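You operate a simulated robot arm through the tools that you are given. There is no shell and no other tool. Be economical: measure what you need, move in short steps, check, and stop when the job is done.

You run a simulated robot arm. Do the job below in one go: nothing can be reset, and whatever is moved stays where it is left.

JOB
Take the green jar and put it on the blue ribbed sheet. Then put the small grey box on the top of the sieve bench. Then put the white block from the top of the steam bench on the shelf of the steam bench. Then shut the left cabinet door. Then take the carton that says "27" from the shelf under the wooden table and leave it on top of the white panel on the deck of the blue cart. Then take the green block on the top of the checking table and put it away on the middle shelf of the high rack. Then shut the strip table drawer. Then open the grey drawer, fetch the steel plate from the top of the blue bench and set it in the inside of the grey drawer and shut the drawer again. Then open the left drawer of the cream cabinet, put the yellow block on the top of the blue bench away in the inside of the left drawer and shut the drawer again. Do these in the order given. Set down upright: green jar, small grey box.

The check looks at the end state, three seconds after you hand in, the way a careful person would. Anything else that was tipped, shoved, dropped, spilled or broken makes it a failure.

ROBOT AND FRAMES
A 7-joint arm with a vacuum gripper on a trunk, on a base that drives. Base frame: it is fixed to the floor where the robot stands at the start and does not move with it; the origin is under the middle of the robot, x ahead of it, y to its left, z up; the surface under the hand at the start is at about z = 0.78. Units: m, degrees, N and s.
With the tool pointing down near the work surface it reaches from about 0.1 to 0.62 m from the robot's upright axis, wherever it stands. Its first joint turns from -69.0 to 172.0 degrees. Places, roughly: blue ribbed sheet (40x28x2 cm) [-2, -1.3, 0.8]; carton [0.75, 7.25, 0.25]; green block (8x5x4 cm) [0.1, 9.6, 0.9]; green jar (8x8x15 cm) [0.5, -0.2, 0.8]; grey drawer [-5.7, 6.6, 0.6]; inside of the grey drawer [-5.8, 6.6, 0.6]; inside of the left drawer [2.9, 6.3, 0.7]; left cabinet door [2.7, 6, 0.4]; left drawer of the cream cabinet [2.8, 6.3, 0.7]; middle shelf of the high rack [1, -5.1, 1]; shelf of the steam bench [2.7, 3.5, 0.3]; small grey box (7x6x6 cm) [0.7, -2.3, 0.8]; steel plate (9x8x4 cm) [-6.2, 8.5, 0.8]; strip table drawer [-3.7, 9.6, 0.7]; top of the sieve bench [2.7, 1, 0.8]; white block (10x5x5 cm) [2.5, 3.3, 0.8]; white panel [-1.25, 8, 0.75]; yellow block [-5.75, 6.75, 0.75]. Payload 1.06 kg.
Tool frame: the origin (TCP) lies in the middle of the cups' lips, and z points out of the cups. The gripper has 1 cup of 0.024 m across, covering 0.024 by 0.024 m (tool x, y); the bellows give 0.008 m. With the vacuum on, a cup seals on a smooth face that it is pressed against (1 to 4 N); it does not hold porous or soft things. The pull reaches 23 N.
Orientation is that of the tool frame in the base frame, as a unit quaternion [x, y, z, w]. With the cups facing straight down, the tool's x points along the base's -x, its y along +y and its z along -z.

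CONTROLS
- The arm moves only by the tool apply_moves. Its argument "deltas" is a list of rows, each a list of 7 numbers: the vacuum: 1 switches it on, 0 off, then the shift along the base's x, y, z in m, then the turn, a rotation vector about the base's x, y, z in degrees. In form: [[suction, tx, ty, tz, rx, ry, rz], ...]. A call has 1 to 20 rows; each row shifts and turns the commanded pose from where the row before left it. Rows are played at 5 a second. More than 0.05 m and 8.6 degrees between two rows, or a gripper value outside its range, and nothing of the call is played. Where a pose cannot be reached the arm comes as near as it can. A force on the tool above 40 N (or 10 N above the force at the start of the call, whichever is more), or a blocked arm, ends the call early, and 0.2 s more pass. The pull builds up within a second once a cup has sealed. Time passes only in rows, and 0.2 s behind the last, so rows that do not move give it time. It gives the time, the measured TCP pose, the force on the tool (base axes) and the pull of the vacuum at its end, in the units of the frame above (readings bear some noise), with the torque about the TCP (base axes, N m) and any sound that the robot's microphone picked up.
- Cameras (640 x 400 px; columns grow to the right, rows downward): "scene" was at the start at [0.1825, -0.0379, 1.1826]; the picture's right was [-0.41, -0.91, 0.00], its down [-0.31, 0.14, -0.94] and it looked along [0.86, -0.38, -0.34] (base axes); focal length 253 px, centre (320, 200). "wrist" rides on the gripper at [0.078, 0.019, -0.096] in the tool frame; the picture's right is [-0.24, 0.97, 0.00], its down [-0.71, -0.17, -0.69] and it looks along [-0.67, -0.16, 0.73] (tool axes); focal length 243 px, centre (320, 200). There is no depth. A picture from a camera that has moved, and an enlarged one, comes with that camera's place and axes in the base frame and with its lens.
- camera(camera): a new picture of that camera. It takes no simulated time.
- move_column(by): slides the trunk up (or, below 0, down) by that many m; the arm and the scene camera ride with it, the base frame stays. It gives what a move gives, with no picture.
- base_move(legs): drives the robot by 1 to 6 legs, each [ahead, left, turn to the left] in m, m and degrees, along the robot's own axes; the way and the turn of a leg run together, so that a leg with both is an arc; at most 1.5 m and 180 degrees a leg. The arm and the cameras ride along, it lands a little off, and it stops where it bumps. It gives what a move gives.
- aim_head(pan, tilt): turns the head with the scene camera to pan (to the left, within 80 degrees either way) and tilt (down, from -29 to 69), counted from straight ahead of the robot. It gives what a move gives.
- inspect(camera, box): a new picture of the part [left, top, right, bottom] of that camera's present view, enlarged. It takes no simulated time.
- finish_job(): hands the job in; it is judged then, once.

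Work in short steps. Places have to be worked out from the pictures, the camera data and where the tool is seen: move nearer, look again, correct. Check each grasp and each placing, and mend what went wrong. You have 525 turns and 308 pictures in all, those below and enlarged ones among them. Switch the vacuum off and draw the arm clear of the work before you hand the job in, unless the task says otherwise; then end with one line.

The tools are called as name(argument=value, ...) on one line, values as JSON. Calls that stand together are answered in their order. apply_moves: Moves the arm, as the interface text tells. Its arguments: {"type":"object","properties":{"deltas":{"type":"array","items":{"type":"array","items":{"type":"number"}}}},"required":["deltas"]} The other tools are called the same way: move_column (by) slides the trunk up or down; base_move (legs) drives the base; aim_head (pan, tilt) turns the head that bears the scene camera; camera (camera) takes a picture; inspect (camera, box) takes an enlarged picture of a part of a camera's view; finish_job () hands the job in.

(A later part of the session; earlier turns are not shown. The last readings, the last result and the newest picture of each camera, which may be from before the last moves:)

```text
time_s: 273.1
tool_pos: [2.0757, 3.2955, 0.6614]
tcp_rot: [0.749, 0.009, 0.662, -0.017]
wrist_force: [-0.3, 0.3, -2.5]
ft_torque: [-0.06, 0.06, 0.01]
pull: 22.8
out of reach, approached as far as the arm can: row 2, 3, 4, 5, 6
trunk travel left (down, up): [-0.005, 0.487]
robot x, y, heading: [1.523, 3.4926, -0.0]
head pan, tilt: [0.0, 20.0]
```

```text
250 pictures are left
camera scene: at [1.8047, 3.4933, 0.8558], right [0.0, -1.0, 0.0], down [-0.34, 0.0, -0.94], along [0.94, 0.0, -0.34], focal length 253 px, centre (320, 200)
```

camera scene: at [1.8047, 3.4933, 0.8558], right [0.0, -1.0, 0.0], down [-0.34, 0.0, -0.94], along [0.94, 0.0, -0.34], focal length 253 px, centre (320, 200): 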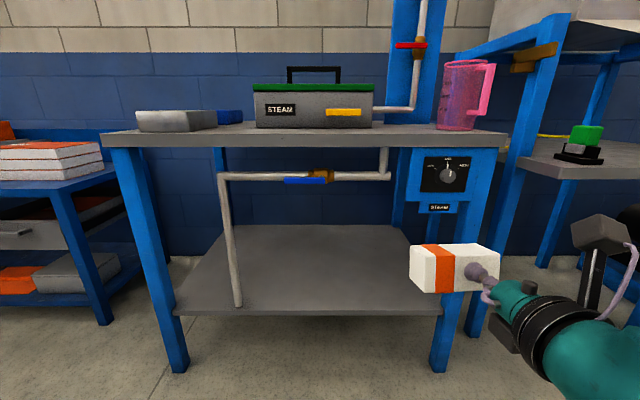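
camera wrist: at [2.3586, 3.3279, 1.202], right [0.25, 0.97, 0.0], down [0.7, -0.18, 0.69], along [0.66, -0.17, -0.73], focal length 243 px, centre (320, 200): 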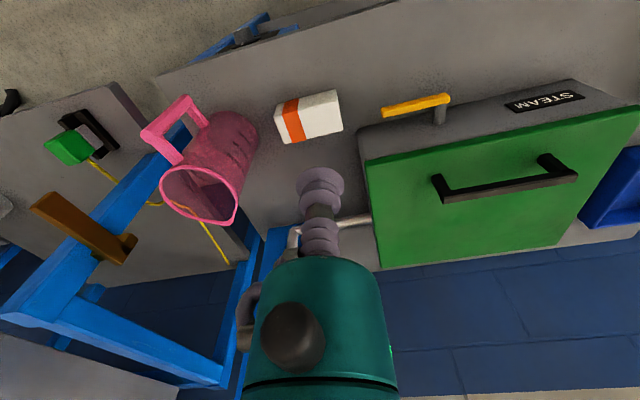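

Nearly horizontal but the arm is stuck at z 0.66; I try going further out and then down.

apply_moves(deltas=[[1, 0.03, -0.02, 0, 0, 0, 0], [1, 0.03, -0.02, 0, 0, 0, 0], [1, 0.0, -0.02, -0.04, 0, 0, 0], [1, 0.0, 0, -0.04, 0, 0, 0], [1, 0.0, 0, -0.04, 0, 0, 0]])

```text
time_s: 274.3
tool_pos: [2.1454, 3.2229, 0.6462]
tcp_rot: [0.749, 0.009, 0.662, -0.018]
wrist_force: [0.0, -0.4, -1.4]
ft_torque: [-0.05, 0.09, 0.02]
pull: 23.1
out of reach, approached as far as the arm can: row 3, 4, 5
trunk travel left (down, up): [-0.005, 0.487]
robot x, y, heading: [1.5209, 3.4933, -0.2]
head pan, tilt: [0.0, 20.0]
```

Going down with horizontal tool is limited. I pitch back toward vertical, go down low in free space, and see what tilt is possible there.

apply_moves(deltas=[[1, -0.02, 0.02, 0, 0, 8, 0], [1, -0.02, 0.02, 0, 0, 8, 0], [1, -0.02, 0.02, 0, 0, 8, 0], [1, -0.02, 0.02, 0, 0, 8, 0], [1, 0, 0, 0, 0, 8, 0], [1, 0, 0, 0, 0, 8, 0], [1, 0, 0, -0.04, 0, 8, 0], [1, 0, 0, -0.04, 0, 8, 0], [1, 0, 0, -0.04, 0, 8, 0], [1, 0, 0, -0.04, 0, 8, 0], [1, 0, 0, -0.04, 0, 3, 0], [1, 0, 0, -0.04, 0, 0, 0], [1, 0, 0, -0.04, 0, 0, 0]])

camera(camera="scene")

```text
time_s: 277.1
tool_pos: [2.0652, 3.3061, 0.3691]
tcp_rot: [1.0, -0.007, 0.005, -0.02]
wrist_force: [-0.3, -0.5, -3.6]
ft_torque: [-0.07, 0.06, 0.0]
pull: 22.7
trunk travel left (down, up): [-0.005, 0.487]
robot x, y, heading: [1.5178, 3.4933, 0.1]
head pan, tilt: [0.0, 20.0]
```

```text
249 pictures are left
camera scene: at [1.8046, 3.4933, 0.8558], right [0.0, -1.0, 0.0], down [-0.34, 0.0, -0.94], along [0.94, 0.0, -0.34], focal length 253 px, centre (320, 200)
```

scene: 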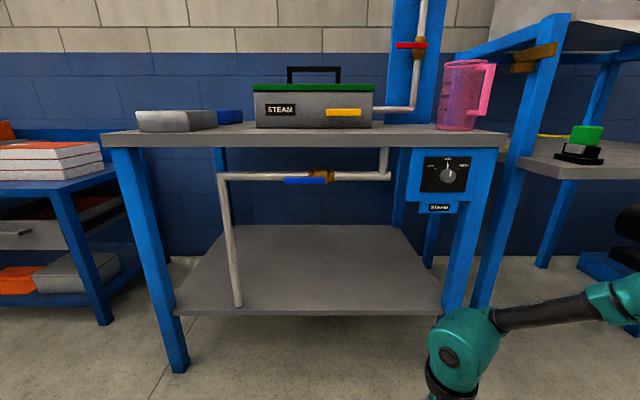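

Vertical tool works low, with the forearm going to the robot's right. If I turn the robot about 30° right, the forearm comes in from outside the bench leg. I turn, shift north, and realign the block.

base_move(legs=[[0, 0, -30], [-0.22, 0.384, 0]])

apply_moves(deltas=[[1, 0, 0, 0, 0, 0, 8], [1, 0, 0, 0, 0, 0, 8], [1, 0, 0, 0, 0, 0, 8], [1, 0, 0, 0, 0, 0, 6], [1, 0, 0, 0, 0, 0, 0]])

aim_head(pan=0, tilt=25)

camera(camera="scene")

```text
time_s: 282.5
tool_pos: [1.9008, 3.5081, 0.3677]
tcp_rot: [0.965, -0.263, 0.01, -0.016]
wrist_force: [-0.2, 0.4, -2.9]
ft_torque: [-0.03, 0.02, -0.02]
pull: 22.6
trunk travel left (down, up): [-0.005, 0.487]
robot x, y, heading: [1.5248, 3.9424, -30.0]
head pan, tilt: [0.0, 20.0]
```

```text
time_s: 283.7
tool_pos: [1.902, 3.5095, 0.3687]
tcp_rot: [1.0, -0.003, 0.006, -0.018]
wrist_force: [0.3, -0.5, -2.0]
ft_torque: [-0.08, 0.03, -0.02]
pull: 22.5
trunk travel left (down, up): [-0.005, 0.487]
robot x, y, heading: [1.5228, 3.9414, -29.9]
head pan, tilt: [0.0, 20.0]
```

```text
time_s: 284.4
tool_pos: [1.9014, 3.5098, 0.3683]
tcp_rot: [1.0, -0.003, 0.005, -0.019]
wrist_force: [0.6, -0.4, -2.2]
ft_torque: [-0.01, 0.05, -0.03]
pull: 23.0
trunk travel left (down, up): [-0.005, 0.487]
robot x, y, heading: [1.5233, 3.9414, -30.2]
head pan, tilt: [0.0, 25.0]
```

```text
248 pictures are left
camera scene: at [1.7677, 3.8008, 0.8478], right [-0.5, -0.87, 0.0], down [-0.37, 0.21, -0.91], along [0.79, -0.45, -0.42], focal length 253 px, centre (320, 200)
```

scene: 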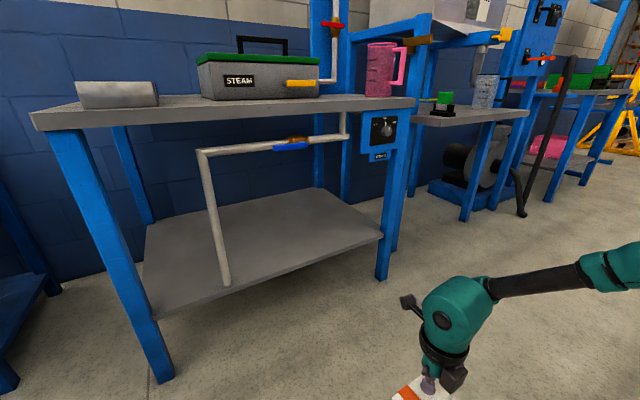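

Pipe is at x≈2.45, handle z≈0.67; my wrist top will be at ≈0.57, so it fits. I level the tool and drive +x by 0.42 m (along world x), then look.

apply_moves(deltas=[[1, 0, 0, 0, -2.2, 0, 0], [1, 0, 0, 0, 0, 0, 0]])

base_move(legs=[[0.364, 0.21, 0]])

camera(camera="scene")

```text
time_s: 285.0
tool_pos: [1.9012, 3.5085, 0.3693]
tcp_rot: [1.0, -0.002, 0.005, 0.001]
wrist_force: [0.8, 0.1, -2.3]
ft_torque: [-0.03, 0.03, -0.01]
pull: 23.5
trunk travel left (down, up): [-0.005, 0.487]
robot x, y, heading: [1.5219, 3.9427, -30.0]
head pan, tilt: [0.0, 25.0]
```

```text
time_s: 287.5
tool_pos: [2.3198, 3.5197, 0.3681]
tcp_rot: [1.0, 0.002, 0.006, 0.001]
wrist_force: [0.2, 0.9, -2.7]
ft_torque: [-0.01, 0.03, 0.0]
pull: 23.0
trunk travel left (down, up): [-0.005, 0.487]
robot x, y, heading: [1.9397, 3.9487, -29.2]
head pan, tilt: [0.0, 25.0]
```

```text
247 pictures are left
camera scene: at [2.1839, 3.8108, 0.8477], right [-0.49, -0.87, 0.0], down [-0.37, 0.21, -0.91], along [0.79, -0.44, -0.42], focal length 253 px, centre (320, 200)
```

scene: 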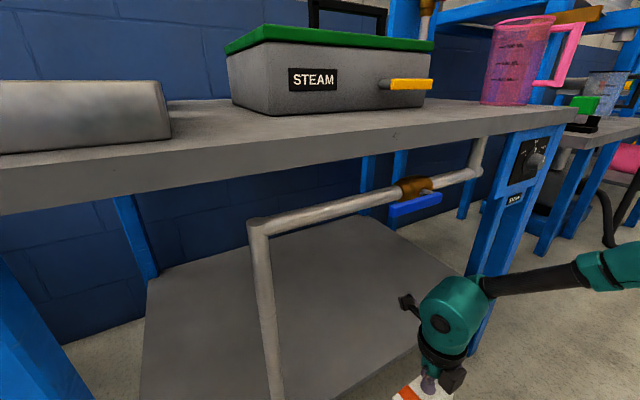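

I drive 0.1 m more and use the arm for the rest, keeping the head clear of the bench edge.

base_move(legs=[[0.087, 0.049, 0]])

apply_moves(deltas=[[1, 0.03, 0, -0.005, 0, 0, 0], [1, 0.03, 0, -0.01, 0, 0, 0], [1, 0, 0, 0, 0, 0, 0]])

aim_head(pan=-10, tilt=45)

camera(camera="scene")

camera(camera="wrist")

```text
time_s: 288.7
tool_pos: [2.4165, 3.5199, 0.3698]
tcp_rot: [1.0, 0.001, 0.006, 0.001]
wrist_force: [-0.2, -0.1, -2.0]
ft_torque: [-0.02, 0.01, 0.0]
pull: 23.2
trunk travel left (down, up): [-0.005, 0.487]
robot x, y, heading: [2.037, 3.9495, -29.2]
head pan, tilt: [0.0, 25.0]
```

```text
time_s: 289.5
tool_pos: [2.4806, 3.5209, 0.3549]
tcp_rot: [1.0, 0.001, 0.004, 0.0]
wrist_force: [0.9, 0.2, -2.9]
ft_torque: [-0.04, 0.06, 0.0]
pull: 22.9
trunk travel left (down, up): [-0.005, 0.487]
robot x, y, heading: [2.0345, 3.9509, -29.3]
head pan, tilt: [0.0, 25.0]
```

```text
time_s: 290.3
tool_pos: [2.4802, 3.5209, 0.355]
tcp_rot: [1.0, 0.001, 0.005, 0.001]
wrist_force: [0.3, 0.2, -2.3]
ft_torque: [-0.05, 0.05, 0.0]
pull: 22.5
trunk travel left (down, up): [-0.005, 0.487]
robot x, y, heading: [2.0369, 3.9532, -29.3]
head pan, tilt: [-10.0, 45.0]
```

```text
246 pictures are left
camera scene: at [2.2636, 3.8052, 0.8172], right [-0.63, -0.77, 0.0], down [-0.55, 0.45, -0.71], along [0.55, -0.45, -0.71], focal length 253 px, centre (320, 200)
```

scene: 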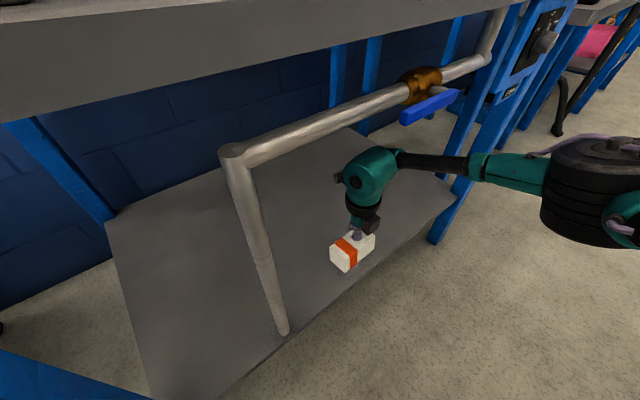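

```text
245 pictures are left
camera wrist: at [2.5573, 3.5027, 0.4519], right [-0.23, -0.97, 0.0], down [-0.72, 0.17, 0.68], along [-0.66, 0.16, -0.74], focal length 243 px, centre (320, 200)
```

wrist: 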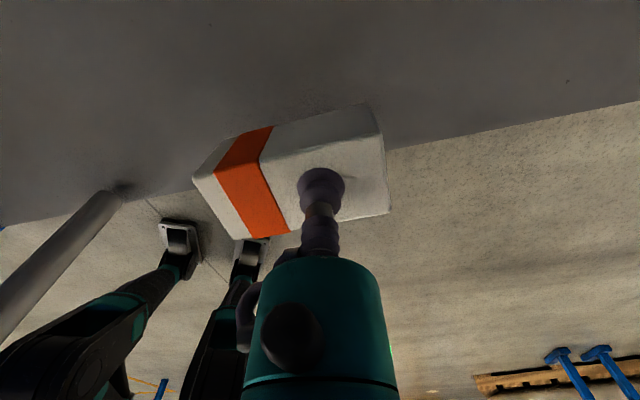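

Everything clears. I go 2.5 cm further in and lower onto the shelf.

apply_moves(deltas=[[1, 0.015, 0, 0, 0, 0, 0], [1, 0.013, 0, -0.01, 0, 0, 0], [1, 0, 0, -0.012, 0, 0, 0], [1, 0, 0, -0.006, 0, 0, 0], [1, 0, 0, 0, 0, 0, 0]])

camera(camera="wrist")

```text
time_s: 291.5
tool_pos: [2.4799, 3.5158, 0.3435]
tcp_rot: [1.0, 0.0, 0.005, 0.001]
wrist_force: [-0.9, 0.3, -2.8]
ft_torque: [-0.05, 0.0, 0.01]
pull: 23.1
out of reach, approached as far as the arm can: row 1, 2, 3
trunk travel left (down, up): [-0.005, 0.487]
robot x, y, heading: [2.0321, 3.9489, -29.3]
head pan, tilt: [-10.0, 45.0]
```

```text
244 pictures are left
camera wrist: at [2.558, 3.4974, 0.4406], right [-0.23, -0.97, 0.0], down [-0.71, 0.17, 0.68], along [-0.66, 0.16, -0.74], focal length 243 px, centre (320, 200)
```

wrist: 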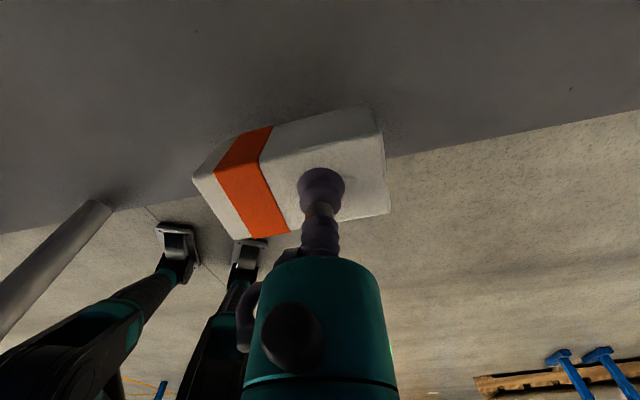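

At the edge of reach; I nudge the base 3 cm in x, then lower.

base_move(legs=[[0.028, 0.016, 0]])

apply_moves(deltas=[[1, 0, 0, -0.01, 0, 0, 0], [1, 0, 0, -0.008, 0, 0, 0], [1, 0, 0, -0.005, 0, 0, 0], [1, 0, 0, -0.003, 0, 0, 0], [1, 0, 0, 0, 0, 0, 0]])

```text
time_s: 292.4
tool_pos: [2.5123, 3.5161, 0.3437]
tcp_rot: [1.0, 0.0, 0.004, 0.001]
wrist_force: [-0.6, 0.6, -3.3]
ft_torque: [-0.03, 0.04, -0.01]
pull: 22.8
trunk travel left (down, up): [-0.005, 0.487]
robot x, y, heading: [2.0661, 3.9482, -29.3]
head pan, tilt: [-10.0, 45.0]
```

```text
time_s: 293.6
tool_pos: [2.5063, 3.5139, 0.3248]
tcp_rot: [1.0, 0.0, 0.006, 0.001]
wrist_force: [0.0, 1.2, -1.6]
ft_torque: [-0.05, 0.01, -0.01]
pull: 22.8
out of reach, approached as far as the arm can: row 2, 3
trunk travel left (down, up): [-0.005, 0.487]
robot x, y, heading: [2.0658, 3.9522, -29.2]
head pan, tilt: [-10.0, 45.0]
```

apply_moves(deltas=[[1, -0.006, 0.004, -0.004, 0, 0, 0], [1, 0, 0, -0.004, 0, 0, 0], [1, 0, 0, -0.004, 0, 0, 0], [1, 0, 0, -0.003, 0, 0, 0], [1, 0, 0, 0, 0, 0, 0]])

camera(camera="scene")

```text
time_s: 294.8
tool_pos: [2.4998, 3.5167, 0.311]
tcp_rot: [1.0, 0.0, 0.008, 0.0]
wrist_force: [-4.3, 0.4, 15.7]
ft_torque: [0.03, -0.15, 0.01]
pull: 23.0
out of reach, approached as far as the arm can: row 4
trunk travel left (down, up): [-0.005, 0.487]
robot x, y, heading: [2.0684, 3.9533, -29.4]
head pan, tilt: [-10.0, 45.0]
```

```text
243 pictures are left
camera scene: at [2.295, 3.8058, 0.8175], right [-0.63, -0.77, 0.0], down [-0.55, 0.45, -0.71], along [0.55, -0.45, -0.71], focal length 253 px, centre (320, 200)
```

scene: 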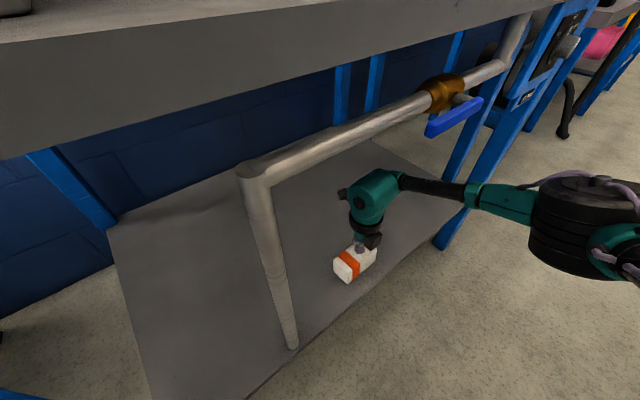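

Contact with the shelf. Release, wait, and lift a little.

apply_moves(deltas=[[0, 0, 0, 0.003, 0, 0, 0], [0, 0, 0, 0, 0, 0, 0], [0, 0, 0, 0, 0, 0, 0], [0, 0, 0, 0, 0, 0, 0], [0, -0.003, 0, 0.01, 0, 0, 0], [0, -0.005, 0, 0.02, 0, 0, 0], [0, -0.02, 0, 0.02, 0, 0, 0]])

camera(camera="scene")

```text
time_s: 296.4
tool_pos: [2.4691, 3.5169, 0.3623]
tcp_rot: [1.0, 0.0, 0.004, 0.001]
wrist_force: [0.2, 0.1, -0.6]
ft_torque: [-0.01, -0.03, -0.01]
pull: 0.0
trunk travel left (down, up): [-0.005, 0.487]
robot x, y, heading: [2.0664, 3.9464, -29.2]
head pan, tilt: [-10.0, 45.0]
```

```text
242 pictures are left
camera scene: at [2.2958, 3.8052, 0.8172], right [-0.63, -0.77, 0.0], down [-0.55, 0.45, -0.71], along [0.55, -0.45, -0.71], focal length 253 px, centre (320, 200)
```

scene: 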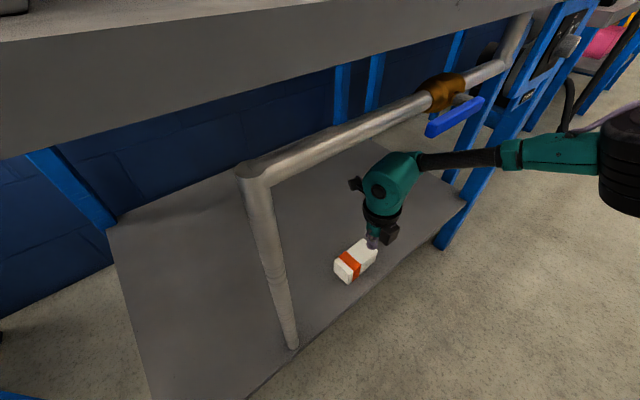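

Block sits on the shelf. I back out along -x, raise the trunk, and restore the tool's spin.

base_move(legs=[[-0.52, -0.3, 0], [0, 0, 29]])

move_column(by=0.32)

apply_moves(deltas=[[0, 0, 0, 0.03, 0, 0, 8], [0, 0, 0, 0.03, 0, 0, 8], [0, -0.02, 0, 0.03, 0, 0, 8], [0, -0.02, 0, 0.03, 0, 0, 8], [0, -0.02, 0, 0.03, 0, 0, 8], [0, -0.02, 0, 0.03, 0, 0, 8], [0, -0.02, 0, 0.03, 0, 0, 8], [0, 0, 0, 0.03, 0, 0, 8], [0, 0, 0, 0.03, 0, 0, 8], [0, 0, 0, 0.03, 0, 0, 8], [0, 0, 0, 0.03, 0, 0, 8], [0, 0, 0, 0.03, 0, 0, 8], [0, 0, 0, 0.03, 0, 0, 8], [0, 0, 0, 0, 0, 0, 8], [0, 0, 0, 0, 0, 0, 8], [0, 0, 0, 0, 0, 0, 8], [0, 0, 0, 0, 0, 0, 8], [0, 0, 0, 0, 0, 0, 8], [0, 0, 0, 0, 0, 0, 6]])

aim_head(pan=0, tilt=25)

camera(camera="scene")

```text
time_s: 301.2
tool_pos: [2.034, 3.7706, 0.3625]
tcp_rot: [0.965, 0.262, 0.005, 0.0]
wrist_force: [-0.4, 0.2, -0.4]
ft_torque: [0.01, -0.01, 0.0]
pull: 0.1
trunk travel left (down, up): [-0.005, 0.487]
robot x, y, heading: [1.4691, 3.9369, 1.0]
head pan, tilt: [-10.0, 45.0]
```

```text
time_s: 304.4
tool_pos: [2.0481, 3.7715, 0.7302]
tcp_rot: [0.963, 0.262, 0.057, 0.013]
wrist_force: [-0.6, 0.1, -0.1]
ft_torque: [0.01, -0.01, 0.03]
pull: 0.0
trunk travel left (down, up): [-0.325, 0.167]
robot x, y, heading: [1.4704, 3.943, 1.4]
head pan, tilt: [-10.0, 45.0]
```

```text
time_s: 308.4
tool_pos: [1.9479, 3.7721, 1.1203]
tcp_rot: [-0.005, 0.998, 0.027, -0.053]
wrist_force: [-0.2, 0.1, 0.4]
ft_torque: [0.0, -0.01, -0.01]
pull: 0.0
trunk travel left (down, up): [-0.325, 0.167]
robot x, y, heading: [1.4694, 3.938, 1.0]
head pan, tilt: [-10.0, 45.0]
```

```text
time_s: 309.2
tool_pos: [1.9492, 3.7706, 1.1217]
tcp_rot: [-0.003, 0.998, 0.028, -0.052]
wrist_force: [-0.5, -1.2, 0.4]
ft_torque: [0.04, 0.02, 0.01]
pull: 0.1
trunk travel left (down, up): [-0.325, 0.167]
robot x, y, heading: [1.4676, 3.9383, 1.2]
head pan, tilt: [0.0, 25.0]
```

```text
241 pictures are left
camera scene: at [1.6566, 3.9429, 1.174], right [0.02, -1.0, 0.0], down [-0.42, -0.01, -0.91], along [0.91, 0.02, -0.42], focal length 253 px, centre (320, 200)
```

scene: 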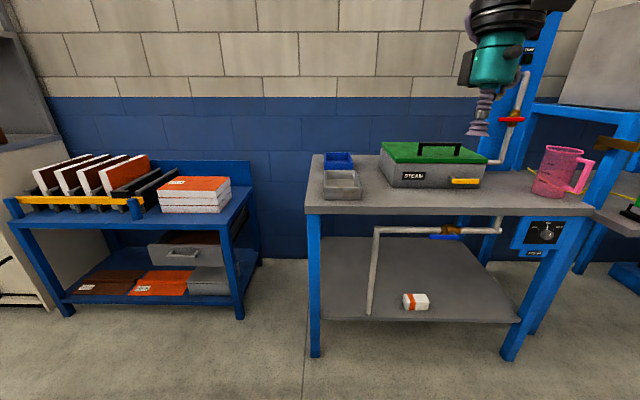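

Block is on the shelf. I level the tool, retract it, and go north toward the cream cabinet with its left door.

apply_moves(deltas=[[0, -0.04, 0, 0, -3.2, -6, 0], [0, -0.04, 0, 0, 0, 0, 0], [0, -0.03, 0, 0, 0, 0, 0]])

base_move(legs=[[-0.1, 1.2, -1]])

aim_head(pan=25, tilt=20)

camera(camera="scene")

```text
time_s: 310.0
tool_pos: [1.8368, 3.7729, 1.1234]
tcp_rot: [-0.002, 1.0, 0.0, 0.0]
wrist_force: [-0.3, -0.5, 0.9]
ft_torque: [-0.01, -0.05, 0.02]
pull: 0.1
trunk travel left (down, up): [-0.325, 0.167]
robot x, y, heading: [1.4681, 3.9416, 1.0]
head pan, tilt: [0.0, 25.0]
```

```text
time_s: 320.9
tool_pos: [1.7184, 4.982, 1.1236]
tcp_rot: [0.0, 1.0, -0.001, 0.0]
wrist_force: [0.6, 0.0, 0.8]
ft_torque: [0.03, 0.01, -0.03]
pull: 0.1
trunk travel left (down, up): [-0.325, 0.167]
robot x, y, heading: [1.3497, 5.1506, 0.6]
head pan, tilt: [0.0, 25.0]
```

```text
time_s: 321.8
tool_pos: [1.7182, 4.9827, 1.1226]
tcp_rot: [0.0, 1.0, -0.001, 0.001]
wrist_force: [-0.4, 0.3, -0.9]
ft_torque: [-0.03, 0.0, 0.02]
pull: 0.1
trunk travel left (down, up): [-0.325, 0.167]
robot x, y, heading: [1.3455, 5.1545, 0.7]
head pan, tilt: [25.0, 20.0]
```

```text
240 pictures are left
camera scene: at [1.5304, 5.1927, 1.1821], right [0.43, -0.9, 0.0], down [-0.31, -0.15, -0.94], along [0.85, 0.41, -0.34], focal length 253 px, centre (320, 200)
```

scene: 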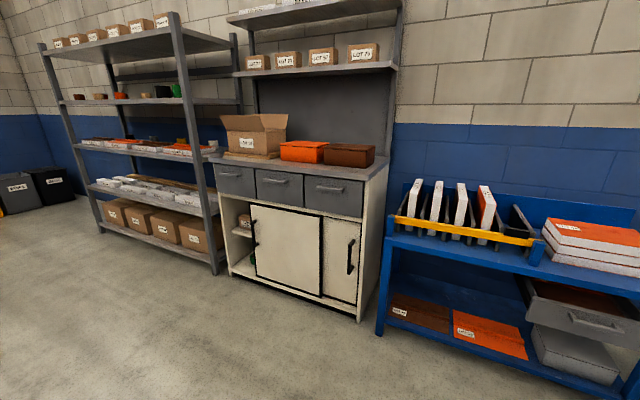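

The left door is a sliding panel (y≈5.74..6.25), open by about 0.27 m at its left; it must slide toward +y. I want the tool horizontal at z≈0.5, so I lower the trunk and test pitching about the wrist here in the open.

move_column(by=-0.32)

apply_moves(deltas=[[0, 0, 0, -0.05, 0, 0, 0], [0, 0, 0, -0.05, 0, 0, 0], [0, 0, 0, -0.05, 0, 0, 0], [0, 0, 0, -0.05, 0, 0, 0], [0, 0, 0, -0.05, 0, 0, 0], [0, 0, 0, -0.05, 0, 0, 0], [0, 0, 0, -0.05, 0, 0, 0], [0, 0, 0, -0.05, 0, 0, 0], [0, 0, 0, -0.04, 0, 0, 0], [0, 0, 0, 0, 0, 0, 0]])

```text
time_s: 324.9
tool_pos: [1.7182, 4.9828, 0.8028]
tcp_rot: [0.0, 1.0, -0.001, -0.001]
wrist_force: [0.6, -0.3, -0.5]
ft_torque: [-0.01, -0.03, 0.0]
pull: 0.2
trunk travel left (down, up): [-0.005, 0.487]
robot x, y, heading: [1.3499, 5.1532, 0.9]
head pan, tilt: [25.0, 20.0]
```

```text
time_s: 327.1
tool_pos: [1.7155, 4.9851, 0.3641]
tcp_rot: [-0.001, 1.0, 0.0, 0.0]
wrist_force: [0.2, 0.4, -1.1]
ft_torque: [-0.01, 0.02, 0.0]
pull: 0.0
trunk travel left (down, up): [-0.005, 0.487]
robot x, y, heading: [1.3497, 5.1472, 0.5]
head pan, tilt: [25.0, 20.0]
```

Reached. Now I pitch about the wrist to horizontal.

apply_moves(deltas=[[0, 0.0264, 0, 0.0019, 0, -8, 0], [0, 0.026, 0, 0.0055, 0, -8, 0], [0, 0.0249, 0, 0.0089, 0, -8, 0], [0, 0.0234, 0, 0.0125, 0, -8, 0], [0, 0.0215, 0, 0.0156, 0, -8, 0], [0, 0.019, 0, 0.0184, 0, -8, 0], [0, 0.0163, 0, 0.0209, 0, -8, 0], [0, 0.0133, 0, 0.023, 0, -8, 0], [0, 0.0099, 0, 0.0245, 0, -8, 0], [0, 0.0065, 0, 0.0257, 0, -8, 0], [0, 0.0027, 0, 0.0264, 0, -8, 0], [0, 0, 0, 0.0067, 0, -2, 0]])

aim_head(pan=-25, tilt=45)

camera(camera="scene")

```text
time_s: 329.8
tool_pos: [1.8767, 4.9897, 0.5593]
tcp_rot: [0.004, 0.814, -0.004, 0.581]
wrist_force: [0.0, -0.7, 0.3]
ft_torque: [0.0, 0.03, 0.03]
pull: 0.0
out of reach, approached as far as the arm can: row 7, 8, 9, 10, 11, 12
trunk travel left (down, up): [-0.005, 0.487]
robot x, y, heading: [1.3491, 5.1486, 0.9]
head pan, tilt: [25.0, 20.0]
```

```text
time_s: 330.9
tool_pos: [1.8761, 4.9898, 0.5601]
tcp_rot: [0.004, 0.814, -0.005, 0.58]
wrist_force: [-0.3, -0.1, -0.8]
ft_torque: [0.0, 0.03, -0.03]
pull: 0.1
trunk travel left (down, up): [-0.005, 0.487]
robot x, y, heading: [1.3464, 5.1521, 1.1]
head pan, tilt: [-25.0, 45.0]
```

```text
239 pictures are left
camera scene: at [1.6129, 5.1202, 0.8172], right [-0.41, -0.91, 0.0], down [-0.64, 0.29, -0.71], along [0.65, -0.29, -0.71], focal length 253 px, centre (320, 200)
```

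scene: 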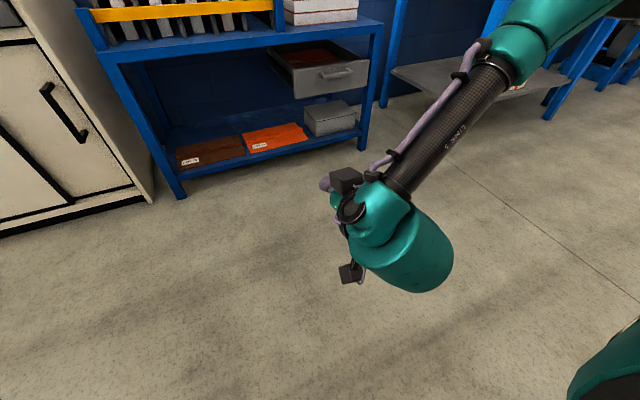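

Pitch stops at about 71°. I try yawing the tool to the left (in line with the forearm), pitching further.

apply_moves(deltas=[[0, 0, 0.01, 0, 0, 0, 8], [0, 0, 0.01, 0, 0, 0, 8], [0, 0, 0.01, 0, 0, 0, 8], [0, 0, 0.01, 0, 0, 0, 8], [0, 0, 0, 0, 0, 0, 8], [0, 0, 0, 0, 5, -5, 0], [0, 0, 0, 0, 5, -5, 0], [0, 0, 0, 0, 5, -5, 0]])

camera(camera="scene")

```text
time_s: 332.7
tool_pos: [1.8961, 5.0497, 0.6468]
tcp_rot: [-0.156, 0.71, 0.259, 0.636]
wrist_force: [0.1, 0.0, 0.1]
ft_torque: [0.01, 0.0, 0.03]
pull: 0.1
out of reach, approached as far as the arm can: row 1, 2, 3, 6, 7, 8
trunk travel left (down, up): [-0.005, 0.487]
robot x, y, heading: [1.3485, 5.1517, 0.6]
head pan, tilt: [-25.0, 45.0]
```

```text
238 pictures are left
camera scene: at [1.6128, 5.1202, 0.8172], right [-0.41, -0.91, 0.0], down [-0.64, 0.29, -0.71], along [0.64, -0.29, -0.71], focal length 253 px, centre (320, 200)
```

scene: 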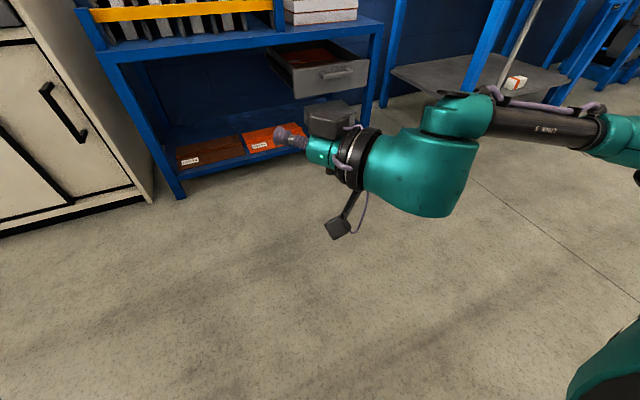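

Now the tool is horizontal, pointing forward-left 35°. I try to go lower in this orientation.

apply_moves(deltas=[[0, 0, 0, -0.03, 0, 0, 0], [0, 0, 0, -0.03, 0, 0, 0], [0, 0, 0, -0.03, 0, 0, 0], [0, 0, 0, -0.03, 0, 0, 0]])

```text
time_s: 333.7
tool_pos: [1.9198, 5.0412, 0.6419]
tcp_rot: [-0.155, 0.709, 0.26, 0.637]
wrist_force: [0.6, -1.2, 0.5]
ft_torque: [-0.01, -0.01, 0.0]
pull: 0.0
out of reach, approached as far as the arm can: row 1, 2, 3, 4
trunk travel left (down, up): [-0.005, 0.487]
robot x, y, heading: [1.3497, 5.151, 0.7]
head pan, tilt: [-25.0, 45.0]
```

Horizontal can't go below 0.64. Instead I'll push the door's handle sideways with the vertical gripper. I restore the tool to vertical.

apply_moves(deltas=[[0, 0, 0, 0, -2.95, 7.22, -1.76], [0, 0, 0, 0, -2.95, 7.22, -1.76], [0, 0, 0, 0, -2.95, 7.22, -1.76], [0, 0, 0, 0, -2.95, 7.22, -1.76], [0, 0, 0, 0, -2.95, 7.22, -1.76], [0, 0, 0, 0, -2.95, 7.22, -1.76], [0, 0, 0, 0, -2.95, 7.22, -1.76], [0, 0, 0, 0, -2.95, 7.22, -1.76], [0, 0, 0, 0, -2.95, 7.22, -1.76], [0, 0, 0, 0, -2.95, 7.22, -1.76], [0, 0, 0, 0, -2.95, 7.22, -1.76], [0, -0.03, -0.03, 0, -0.6, 1.6, -0.4], [0, -0.03, -0.03, 0, 0, 0, 0], [0, -0.03, -0.03, 0, 0, 0, 0], [0, -0.03, 0, 0, 0, 0, 0], [0, -0.03, 0, 0, 0, 0, 0], [0, -0.03, 0, 0, 0, 0, 0]])

base_move(legs=[[0.35, 1.15, 0]])

aim_head(pan=0, tilt=25)

camera(camera="scene")

```text
time_s: 337.3
tool_pos: [1.7407, 4.9509, 0.6423]
tcp_rot: [0.0, 1.0, -0.002, 0.006]
wrist_force: [0.1, 0.0, -0.1]
ft_torque: [-0.02, 0.0, 0.03]
pull: 0.1
trunk travel left (down, up): [-0.005, 0.487]
robot x, y, heading: [1.3514, 5.1516, 1.0]
head pan, tilt: [-25.0, 45.0]
```

```text
time_s: 347.4
tool_pos: [2.0778, 6.0727, 0.6428]
tcp_rot: [0.003, 1.0, -0.002, 0.005]
wrist_force: [0.4, 0.0, -0.3]
ft_torque: [0.01, 0.0, -0.01]
pull: 0.0
trunk travel left (down, up): [-0.005, 0.487]
robot x, y, heading: [1.6874, 6.2745, 0.4]
head pan, tilt: [-25.0, 45.0]
```

```text
time_s: 348.3
tool_pos: [2.0766, 6.0724, 0.6423]
tcp_rot: [0.002, 1.0, -0.001, 0.005]
wrist_force: [0.9, -0.4, 0.7]
ft_torque: [0.02, 0.0, 0.02]
pull: 0.1
trunk travel left (down, up): [-0.005, 0.487]
robot x, y, heading: [1.685, 6.2732, 0.5]
head pan, tilt: [0.0, 25.0]
```

```text
237 pictures are left
camera scene: at [1.9689, 6.2764, 0.8477], right [0.01, -1.0, 0.0], down [-0.42, 0.0, -0.91], along [0.91, 0.01, -0.42], focal length 253 px, centre (320, 200)
```

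scene: 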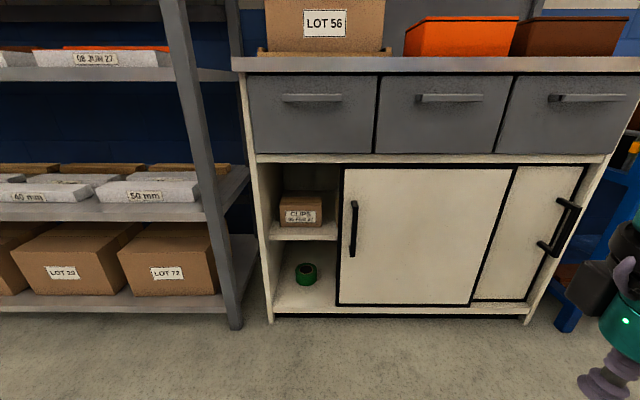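

Handle of the left door: y≈6.17, z 0.29..0.51. I enlarge both handles to judge how far they stand out.

inspect(camera="scene", box=[320, 150, 600, 320])

```text
2.29 times, centred on (460, 235) of scene
camera zoom: at [1.9689, 6.2764, 0.8477], right [0.01, -1.0, 0.0], down [-0.42, 0.0, -0.91], along [0.91, 0.01, -0.42], focal length 578 px, centre (0, 120)
```

zoom: 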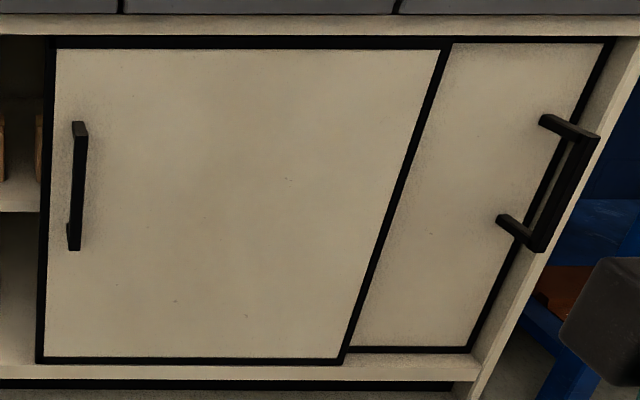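

The handle bar stands out about 6 cm (x≈2.64). As before I use a -30° heading so the elbow stays away from the cabinet; tool tilted 15° toward the door. I set that posture here in free space.

base_move(legs=[[0, 0, -30.5]])

apply_moves(deltas=[[0, 0.02, -0.01, -0.04, 0, 0, 8], [0, 0.02, -0.01, -0.04, 0, 0, 8], [0, 0.02, -0.01, -0.04, 0, 0, 8], [0, 0.02, -0.01, -0.04, 0, 0, 6], [0, 0.02, -0.01, -0.04, 0, 0, 0], [0, 0.02, -0.01, -0.04, 0, 0, 0], [0, 0.02, -0.01, -0.04, 0, -5, 0], [0, 0, 0, -0.04, 0, -5, 0], [0, 0, 0, 0, 0, -5, 0], [0, 0, 0, 0, 0, 0, 0]])

```text
time_s: 350.2
tool_pos: [1.9228, 5.9034, 0.6424]
tcp_rot: [0.264, 0.965, -0.003, 0.005]
wrist_force: [0.3, -0.1, 0.0]
ft_torque: [0.03, -0.01, 0.0]
pull: 0.0
trunk travel left (down, up): [-0.005, 0.487]
robot x, y, heading: [1.6868, 6.2725, -29.8]
head pan, tilt: [0.0, 25.0]
```

```text
time_s: 352.4
tool_pos: [2.0617, 5.8345, 0.3238]
tcp_rot: [0.004, 0.991, -0.001, 0.136]
wrist_force: [-0.3, 0.4, -0.4]
ft_torque: [0.02, -0.03, 0.0]
pull: 0.1
trunk travel left (down, up): [-0.005, 0.487]
robot x, y, heading: [1.689, 6.2753, -29.8]
head pan, tilt: [0.0, 25.0]
```

Posture reached. I shift north 0.24 m and then 0.42 m toward the cabinet, then look.

base_move(legs=[[-0.12, 0.208, 0], [0.364, 0.21, 0]])

aim_head(pan=-5, tilt=45)

camera(camera="scene")

camera(camera="wrist")

```text
time_s: 357.0
tool_pos: [2.4692, 6.0648, 0.3239]
tcp_rot: [0.012, 0.991, -0.002, 0.136]
wrist_force: [0.3, 0.1, 1.1]
ft_torque: [-0.04, 0.02, -0.04]
pull: 0.0
trunk travel left (down, up): [-0.005, 0.487]
robot x, y, heading: [2.1004, 6.5089, -30.6]
head pan, tilt: [0.0, 25.0]
```

```text
time_s: 357.8
tool_pos: [2.47, 6.0647, 0.3231]
tcp_rot: [0.012, 0.991, -0.002, 0.135]
wrist_force: [-0.7, 0.8, 0.3]
ft_torque: [-0.01, -0.01, -0.02]
pull: 0.0
trunk travel left (down, up): [-0.005, 0.487]
robot x, y, heading: [2.1003, 6.5089, -30.5]
head pan, tilt: [-5.0, 45.0]
```

```text
235 pictures are left
camera scene: at [2.3315, 6.3681, 0.8172], right [-0.58, -0.81, 0.0], down [-0.57, 0.41, -0.71], along [0.58, -0.41, -0.71], focal length 253 px, centre (320, 200)
```

scene: 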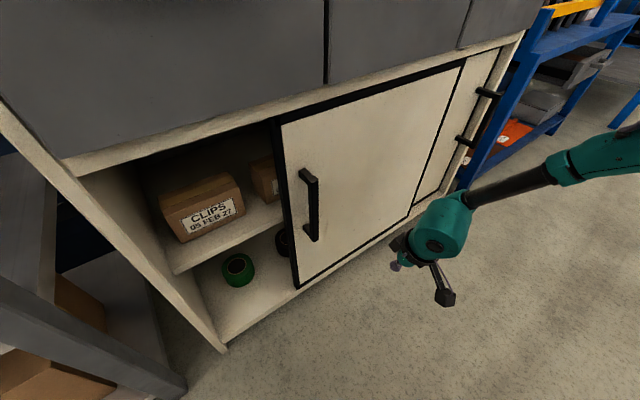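

```text
234 pictures are left
camera wrist: at [2.3697, 6.0863, 0.3948], right [0.25, 0.97, 0.06], down [0.49, -0.18, 0.85], along [0.83, -0.18, -0.52], focal length 243 px, centre (320, 200)
```

wrist: 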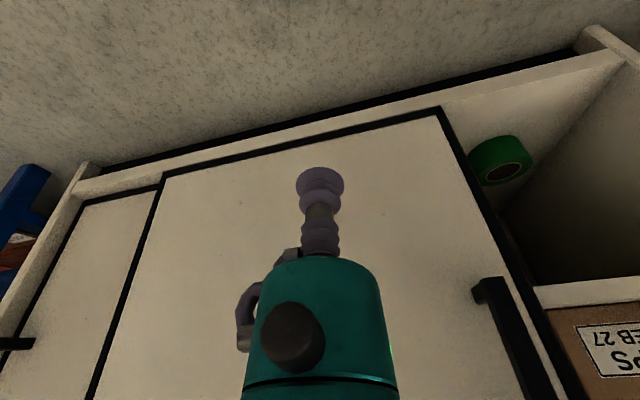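

Handle confirmed at (2.64, 6.17, 0.29..0.51). I move 0.15 m closer in x.

base_move(legs=[[0.13, 0.075, 0]])

camera(camera="scene")

camera(camera="wrist")

```text
time_s: 359.2
tool_pos: [2.6156, 6.0599, 0.3232]
tcp_rot: [0.014, 0.991, -0.002, 0.135]
wrist_force: [0.2, -0.1, 0.2]
ft_torque: [-0.03, 0.02, -0.03]
pull: 0.0
trunk travel left (down, up): [-0.005, 0.487]
robot x, y, heading: [2.249, 6.5123, -31.0]
head pan, tilt: [-5.0, 45.0]
```

```text
233 pictures are left
camera scene: at [2.4782, 6.3645, 0.8172], right [-0.59, -0.81, 0.0], down [-0.57, 0.41, -0.71], along [0.57, -0.41, -0.71], focal length 253 px, centre (320, 200)
```

scene: 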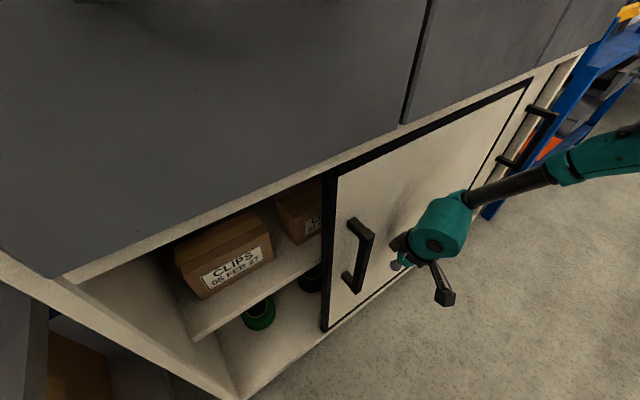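

```text
232 pictures are left
camera wrist: at [2.5151, 6.0824, 0.3949], right [0.25, 0.96, 0.06], down [0.49, -0.19, 0.85], along [0.83, -0.19, -0.52], focal length 243 px, centre (320, 200)
```

wrist: 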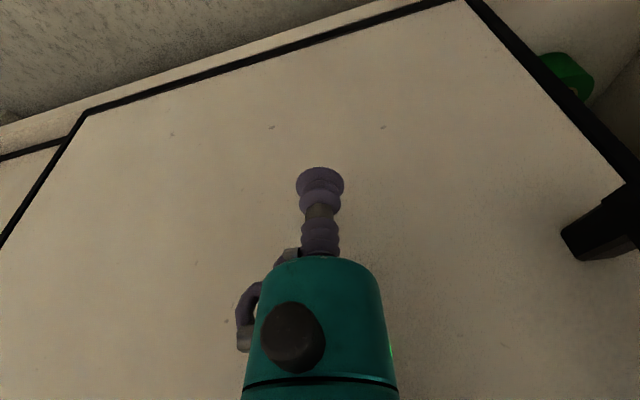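

Tool is right of the handle. I ease 3.5 cm toward the door watching force, then push +y.

apply_moves(deltas=[[0, 0.015, 0, 0, 0, 0, 0], [0, 0.01, 0, 0, 0, 0, 0], [0, 0.01, 0, 0, 0, 0, 0], [0, 0, 0, 0, 0, 0, 0]])

apply_moves(deltas=[[0, 0, 0.02, 0, 0, 0, 0], [0, 0, 0.02, 0, 0, 0, 0], [0, 0, 0.02, 0, 0, 0, 0], [0, 0, 0.015, 0, 0, 0, 0], [0, 0, 0, 0, 0, 0, 0]])

camera(camera="scene")

```text
time_s: 359.7
tool_pos: [2.6251, 6.0599, 0.3192]
tcp_rot: [0.015, 0.992, -0.004, 0.127]
wrist_force: [-6.0, 0.5, -0.5]
ft_torque: [-0.03, -0.3, 0.1]
pull: 0.0
trunk travel left (down, up): [-0.005, 0.487]
robot x, y, heading: [2.2475, 6.5099, -31.0]
head pan, tilt: [-5.0, 45.0]
stopped in row 2: the force on the tool passed its limit at 54 N (the readings are from after the stop); the commanded pose is now the measured one
```

```text
time_s: 360.9
tool_pos: [2.6263, 6.1352, 0.3215]
tcp_rot: [0.015, 0.992, -0.004, 0.129]
wrist_force: [-29.4, 1.9, 5.7]
ft_torque: [-0.04, -2.04, 0.51]
pull: 0.0
trunk travel left (down, up): [-0.005, 0.487]
robot x, y, heading: [2.2487, 6.5063, -31.1]
head pan, tilt: [-5.0, 45.0]
```

```text
231 pictures are left
camera scene: at [2.4762, 6.3642, 0.8175], right [-0.59, -0.81, 0.0], down [-0.57, 0.42, -0.71], along [0.57, -0.42, -0.71], focal length 253 px, centre (320, 200)
```

scene: 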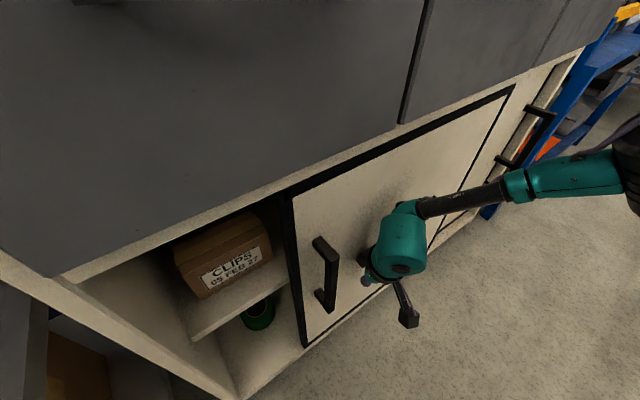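

The door is already sliding by friction, but I'm pressing 29 N. I ease off 1 cm and continue +y.

apply_moves(deltas=[[0, -0.012, 0, 0, 0, 0, 0], [0, 0, 0.02, 0, 0, 0, 0], [0, 0, 0.02, 0, 0, 0, 0], [0, 0, 0.02, 0, 0, 0, 0], [0, 0, 0, 0, 0, 0, 0]])

camera(camera="scene")

```text
time_s: 362.1
tool_pos: [2.6145, 6.1971, 0.3199]
tcp_rot: [0.015, 0.991, -0.003, 0.13]
wrist_force: [0.7, 0.1, -0.2]
ft_torque: [0.01, -0.02, -0.03]
pull: 0.1
trunk travel left (down, up): [-0.005, 0.487]
robot x, y, heading: [2.2511, 6.5063, -30.8]
head pan, tilt: [-5.0, 45.0]
```

```text
230 pictures are left
camera scene: at [2.4776, 6.364, 0.8172], right [-0.59, -0.81, 0.0], down [-0.57, 0.42, -0.71], along [0.57, -0.42, -0.71], focal length 253 px, centre (320, 200)
```

scene: 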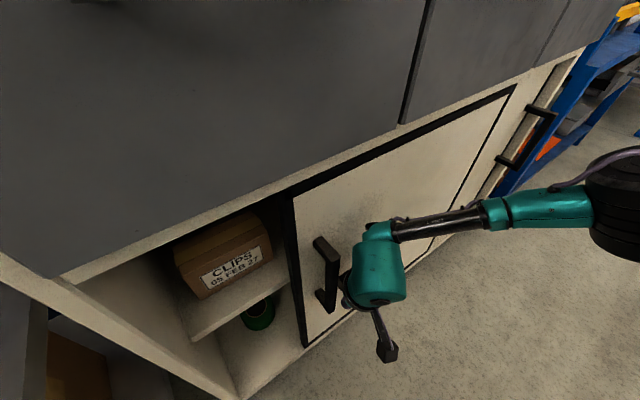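

Ready to touch the handle bar. I continue pushing +y in small steps.

apply_moves(deltas=[[0, 0, 0.02, 0, 0, 0, 0], [0, 0, 0.02, 0, 0, 0, 0], [0, 0, 0.02, 0, 0, 0, 0], [0, 0, 0, 0, 0, 0, 0]])

camera(camera="scene")

```text
time_s: 363.1
tool_pos: [2.6052, 6.2413, 0.3255]
tcp_rot: [0.015, 0.991, -0.002, 0.129]
wrist_force: [0.1, 0.0, 0.4]
ft_torque: [-0.02, 0.0, -0.01]
pull: 0.1
out of reach, approached as far as the arm can: row 2, 3
trunk travel left (down, up): [-0.005, 0.487]
robot x, y, heading: [2.2491, 6.5081, -31.2]
head pan, tilt: [-5.0, 45.0]
```

```text
229 pictures are left
camera scene: at [2.4776, 6.3641, 0.8172], right [-0.59, -0.81, 0.0], down [-0.57, 0.42, -0.71], along [0.57, -0.42, -0.71], focal length 253 px, centre (320, 200)
```

scene: 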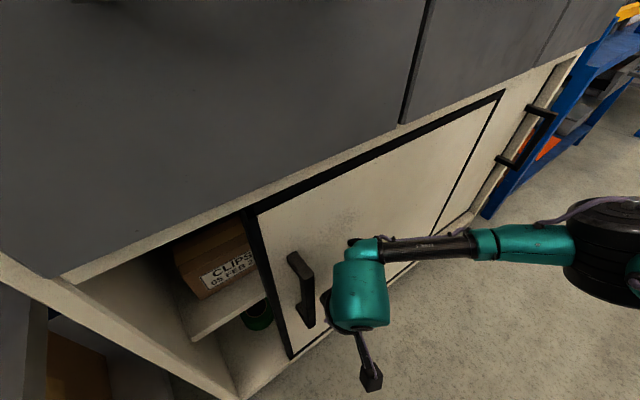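

The handle follows well. The arm is at its limit, so I push on with the base, 0.1 m in +y.

base_move(legs=[[-0.052, 0.086, 0]])

camera(camera="scene")

```text
time_s: 364.5
tool_pos: [2.6059, 6.3399, 0.3262]
tcp_rot: [0.014, 0.991, -0.002, 0.13]
wrist_force: [0.3, 0.9, -0.9]
ft_torque: [0.02, -0.02, -0.01]
pull: 0.1
trunk travel left (down, up): [-0.005, 0.487]
robot x, y, heading: [2.2499, 6.6055, -31.1]
head pan, tilt: [-5.0, 45.0]
```

```text
228 pictures are left
camera scene: at [2.4791, 6.4628, 0.8172], right [-0.59, -0.81, 0.0], down [-0.57, 0.42, -0.71], along [0.57, -0.42, -0.71], focal length 253 px, centre (320, 200)
```

scene: 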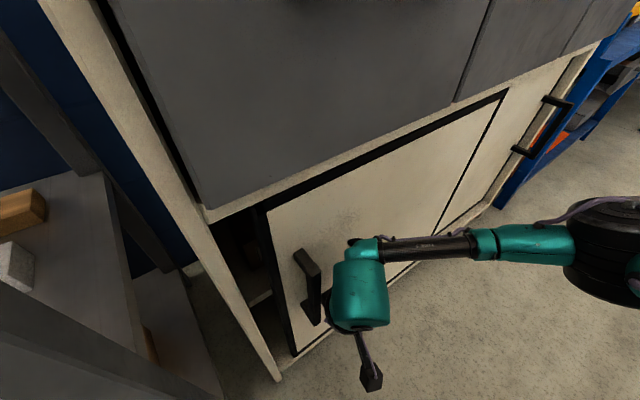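

About 4 cm remain. I push 3 cm more and check.

base_move(legs=[[-0.016, 0.028, 0]])

inspect(camera="scene", box=[160, 150, 400, 390])

```text
time_s: 365.4
tool_pos: [2.6082, 6.371, 0.3247]
tcp_rot: [0.014, 0.991, -0.002, 0.13]
wrist_force: [0.0, 0.2, -0.4]
ft_torque: [-0.03, -0.03, 0.02]
pull: 0.1
trunk travel left (down, up): [-0.005, 0.487]
robot x, y, heading: [2.2512, 6.6384, -31.2]
head pan, tilt: [-5.0, 45.0]
```

```text
1.67 times, centred on (280, 270) of scene
camera zoom: at [2.4804, 6.495, 0.8172], right [-0.59, -0.81, 0.0], down [-0.57, 0.42, -0.71], along [0.57, -0.42, -0.71], focal length 422 px, centre (387, 83)
```

zoom: 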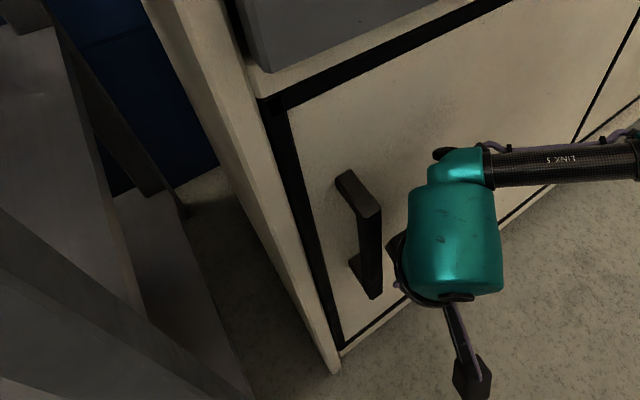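

Nearly closed. I nudge 2 cm more to seat it and read the force.

base_move(legs=[[-0.012, 0.02, 0]])

inspect(camera="scene", box=[160, 150, 400, 390])

```text
time_s: 366.4
tool_pos: [2.6071, 6.385, 0.3244]
tcp_rot: [0.022, 0.991, -0.009, 0.13]
wrist_force: [-2.2, -1.4, 1.4]
ft_torque: [0.12, -0.21, 0.02]
pull: 0.0
trunk travel left (down, up): [-0.005, 0.487]
robot x, y, heading: [2.2525, 6.6614, -31.1]
head pan, tilt: [-5.0, 45.0]
stopped in leg 1: the robot was blocked; the commanded pose is now the measured one
```

```text
1.67 times, centred on (280, 270) of scene
camera zoom: at [2.4796, 6.5152, 0.8172], right [-0.59, -0.81, 0.0], down [-0.57, 0.42, -0.71], along [0.57, -0.42, -0.71], focal length 422 px, centre (387, 83)
```

zoom: 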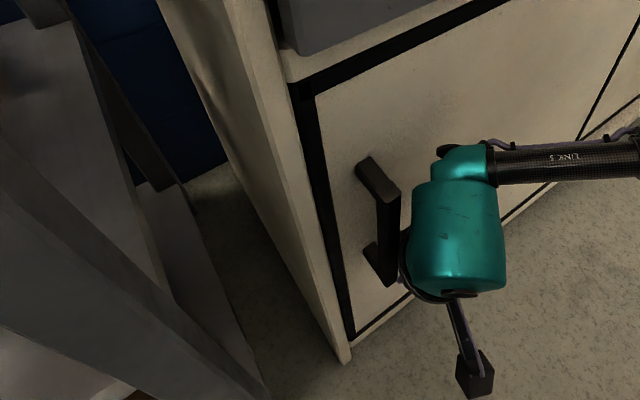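

The door hit its stop: closed. I move off the handle and back away, then verify.

apply_moves(deltas=[[0, 0, -0.02, 0, 0, 0, 0], [0, -0.01, -0.02, 0, 0, 0, 0], [0, -0.03, 0, 0, 0, 0, 0], [0, -0.04, 0, 0, 0, 0, 0]])

base_move(legs=[[-0.52, -0.3, 0], [0, 0, 31]])

aim_head(pan=0, tilt=25)

camera(camera="scene")

```text
time_s: 367.4
tool_pos: [2.5291, 6.3432, 0.3251]
tcp_rot: [0.021, 0.991, -0.009, 0.129]
wrist_force: [-0.7, -0.3, 0.2]
ft_torque: [0.0, -0.01, 0.01]
pull: 0.2
trunk travel left (down, up): [-0.005, 0.487]
robot x, y, heading: [2.2494, 6.662, -31.2]
head pan, tilt: [-5.0, 45.0]
```

```text
time_s: 372.3
tool_pos: [2.0577, 6.552, 0.3245]
tcp_rot: [-0.259, 0.957, 0.029, 0.127]
wrist_force: [-0.8, -0.6, -0.5]
ft_torque: [-0.01, 0.02, -0.01]
pull: 0.1
trunk travel left (down, up): [-0.005, 0.487]
robot x, y, heading: [1.6544, 6.6691, 1.5]
head pan, tilt: [-5.0, 45.0]
```

```text
time_s: 373.1
tool_pos: [2.0593, 6.5534, 0.3242]
tcp_rot: [-0.259, 0.957, 0.028, 0.128]
wrist_force: [-0.3, -0.6, 0.3]
ft_torque: [-0.01, 0.0, 0.02]
pull: 0.0
trunk travel left (down, up): [-0.005, 0.487]
robot x, y, heading: [1.6511, 6.6723, 1.6]
head pan, tilt: [0.0, 25.0]
```

```text
225 pictures are left
camera scene: at [1.9355, 6.6776, 0.8477], right [0.03, -1.0, 0.0], down [-0.42, -0.01, -0.91], along [0.91, 0.02, -0.42], focal length 253 px, centre (320, 200)
```

scene: 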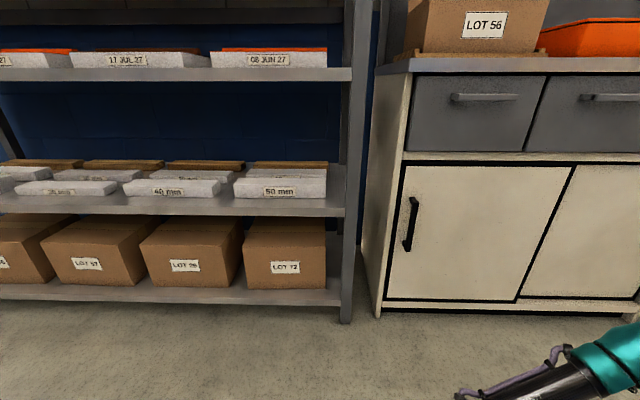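

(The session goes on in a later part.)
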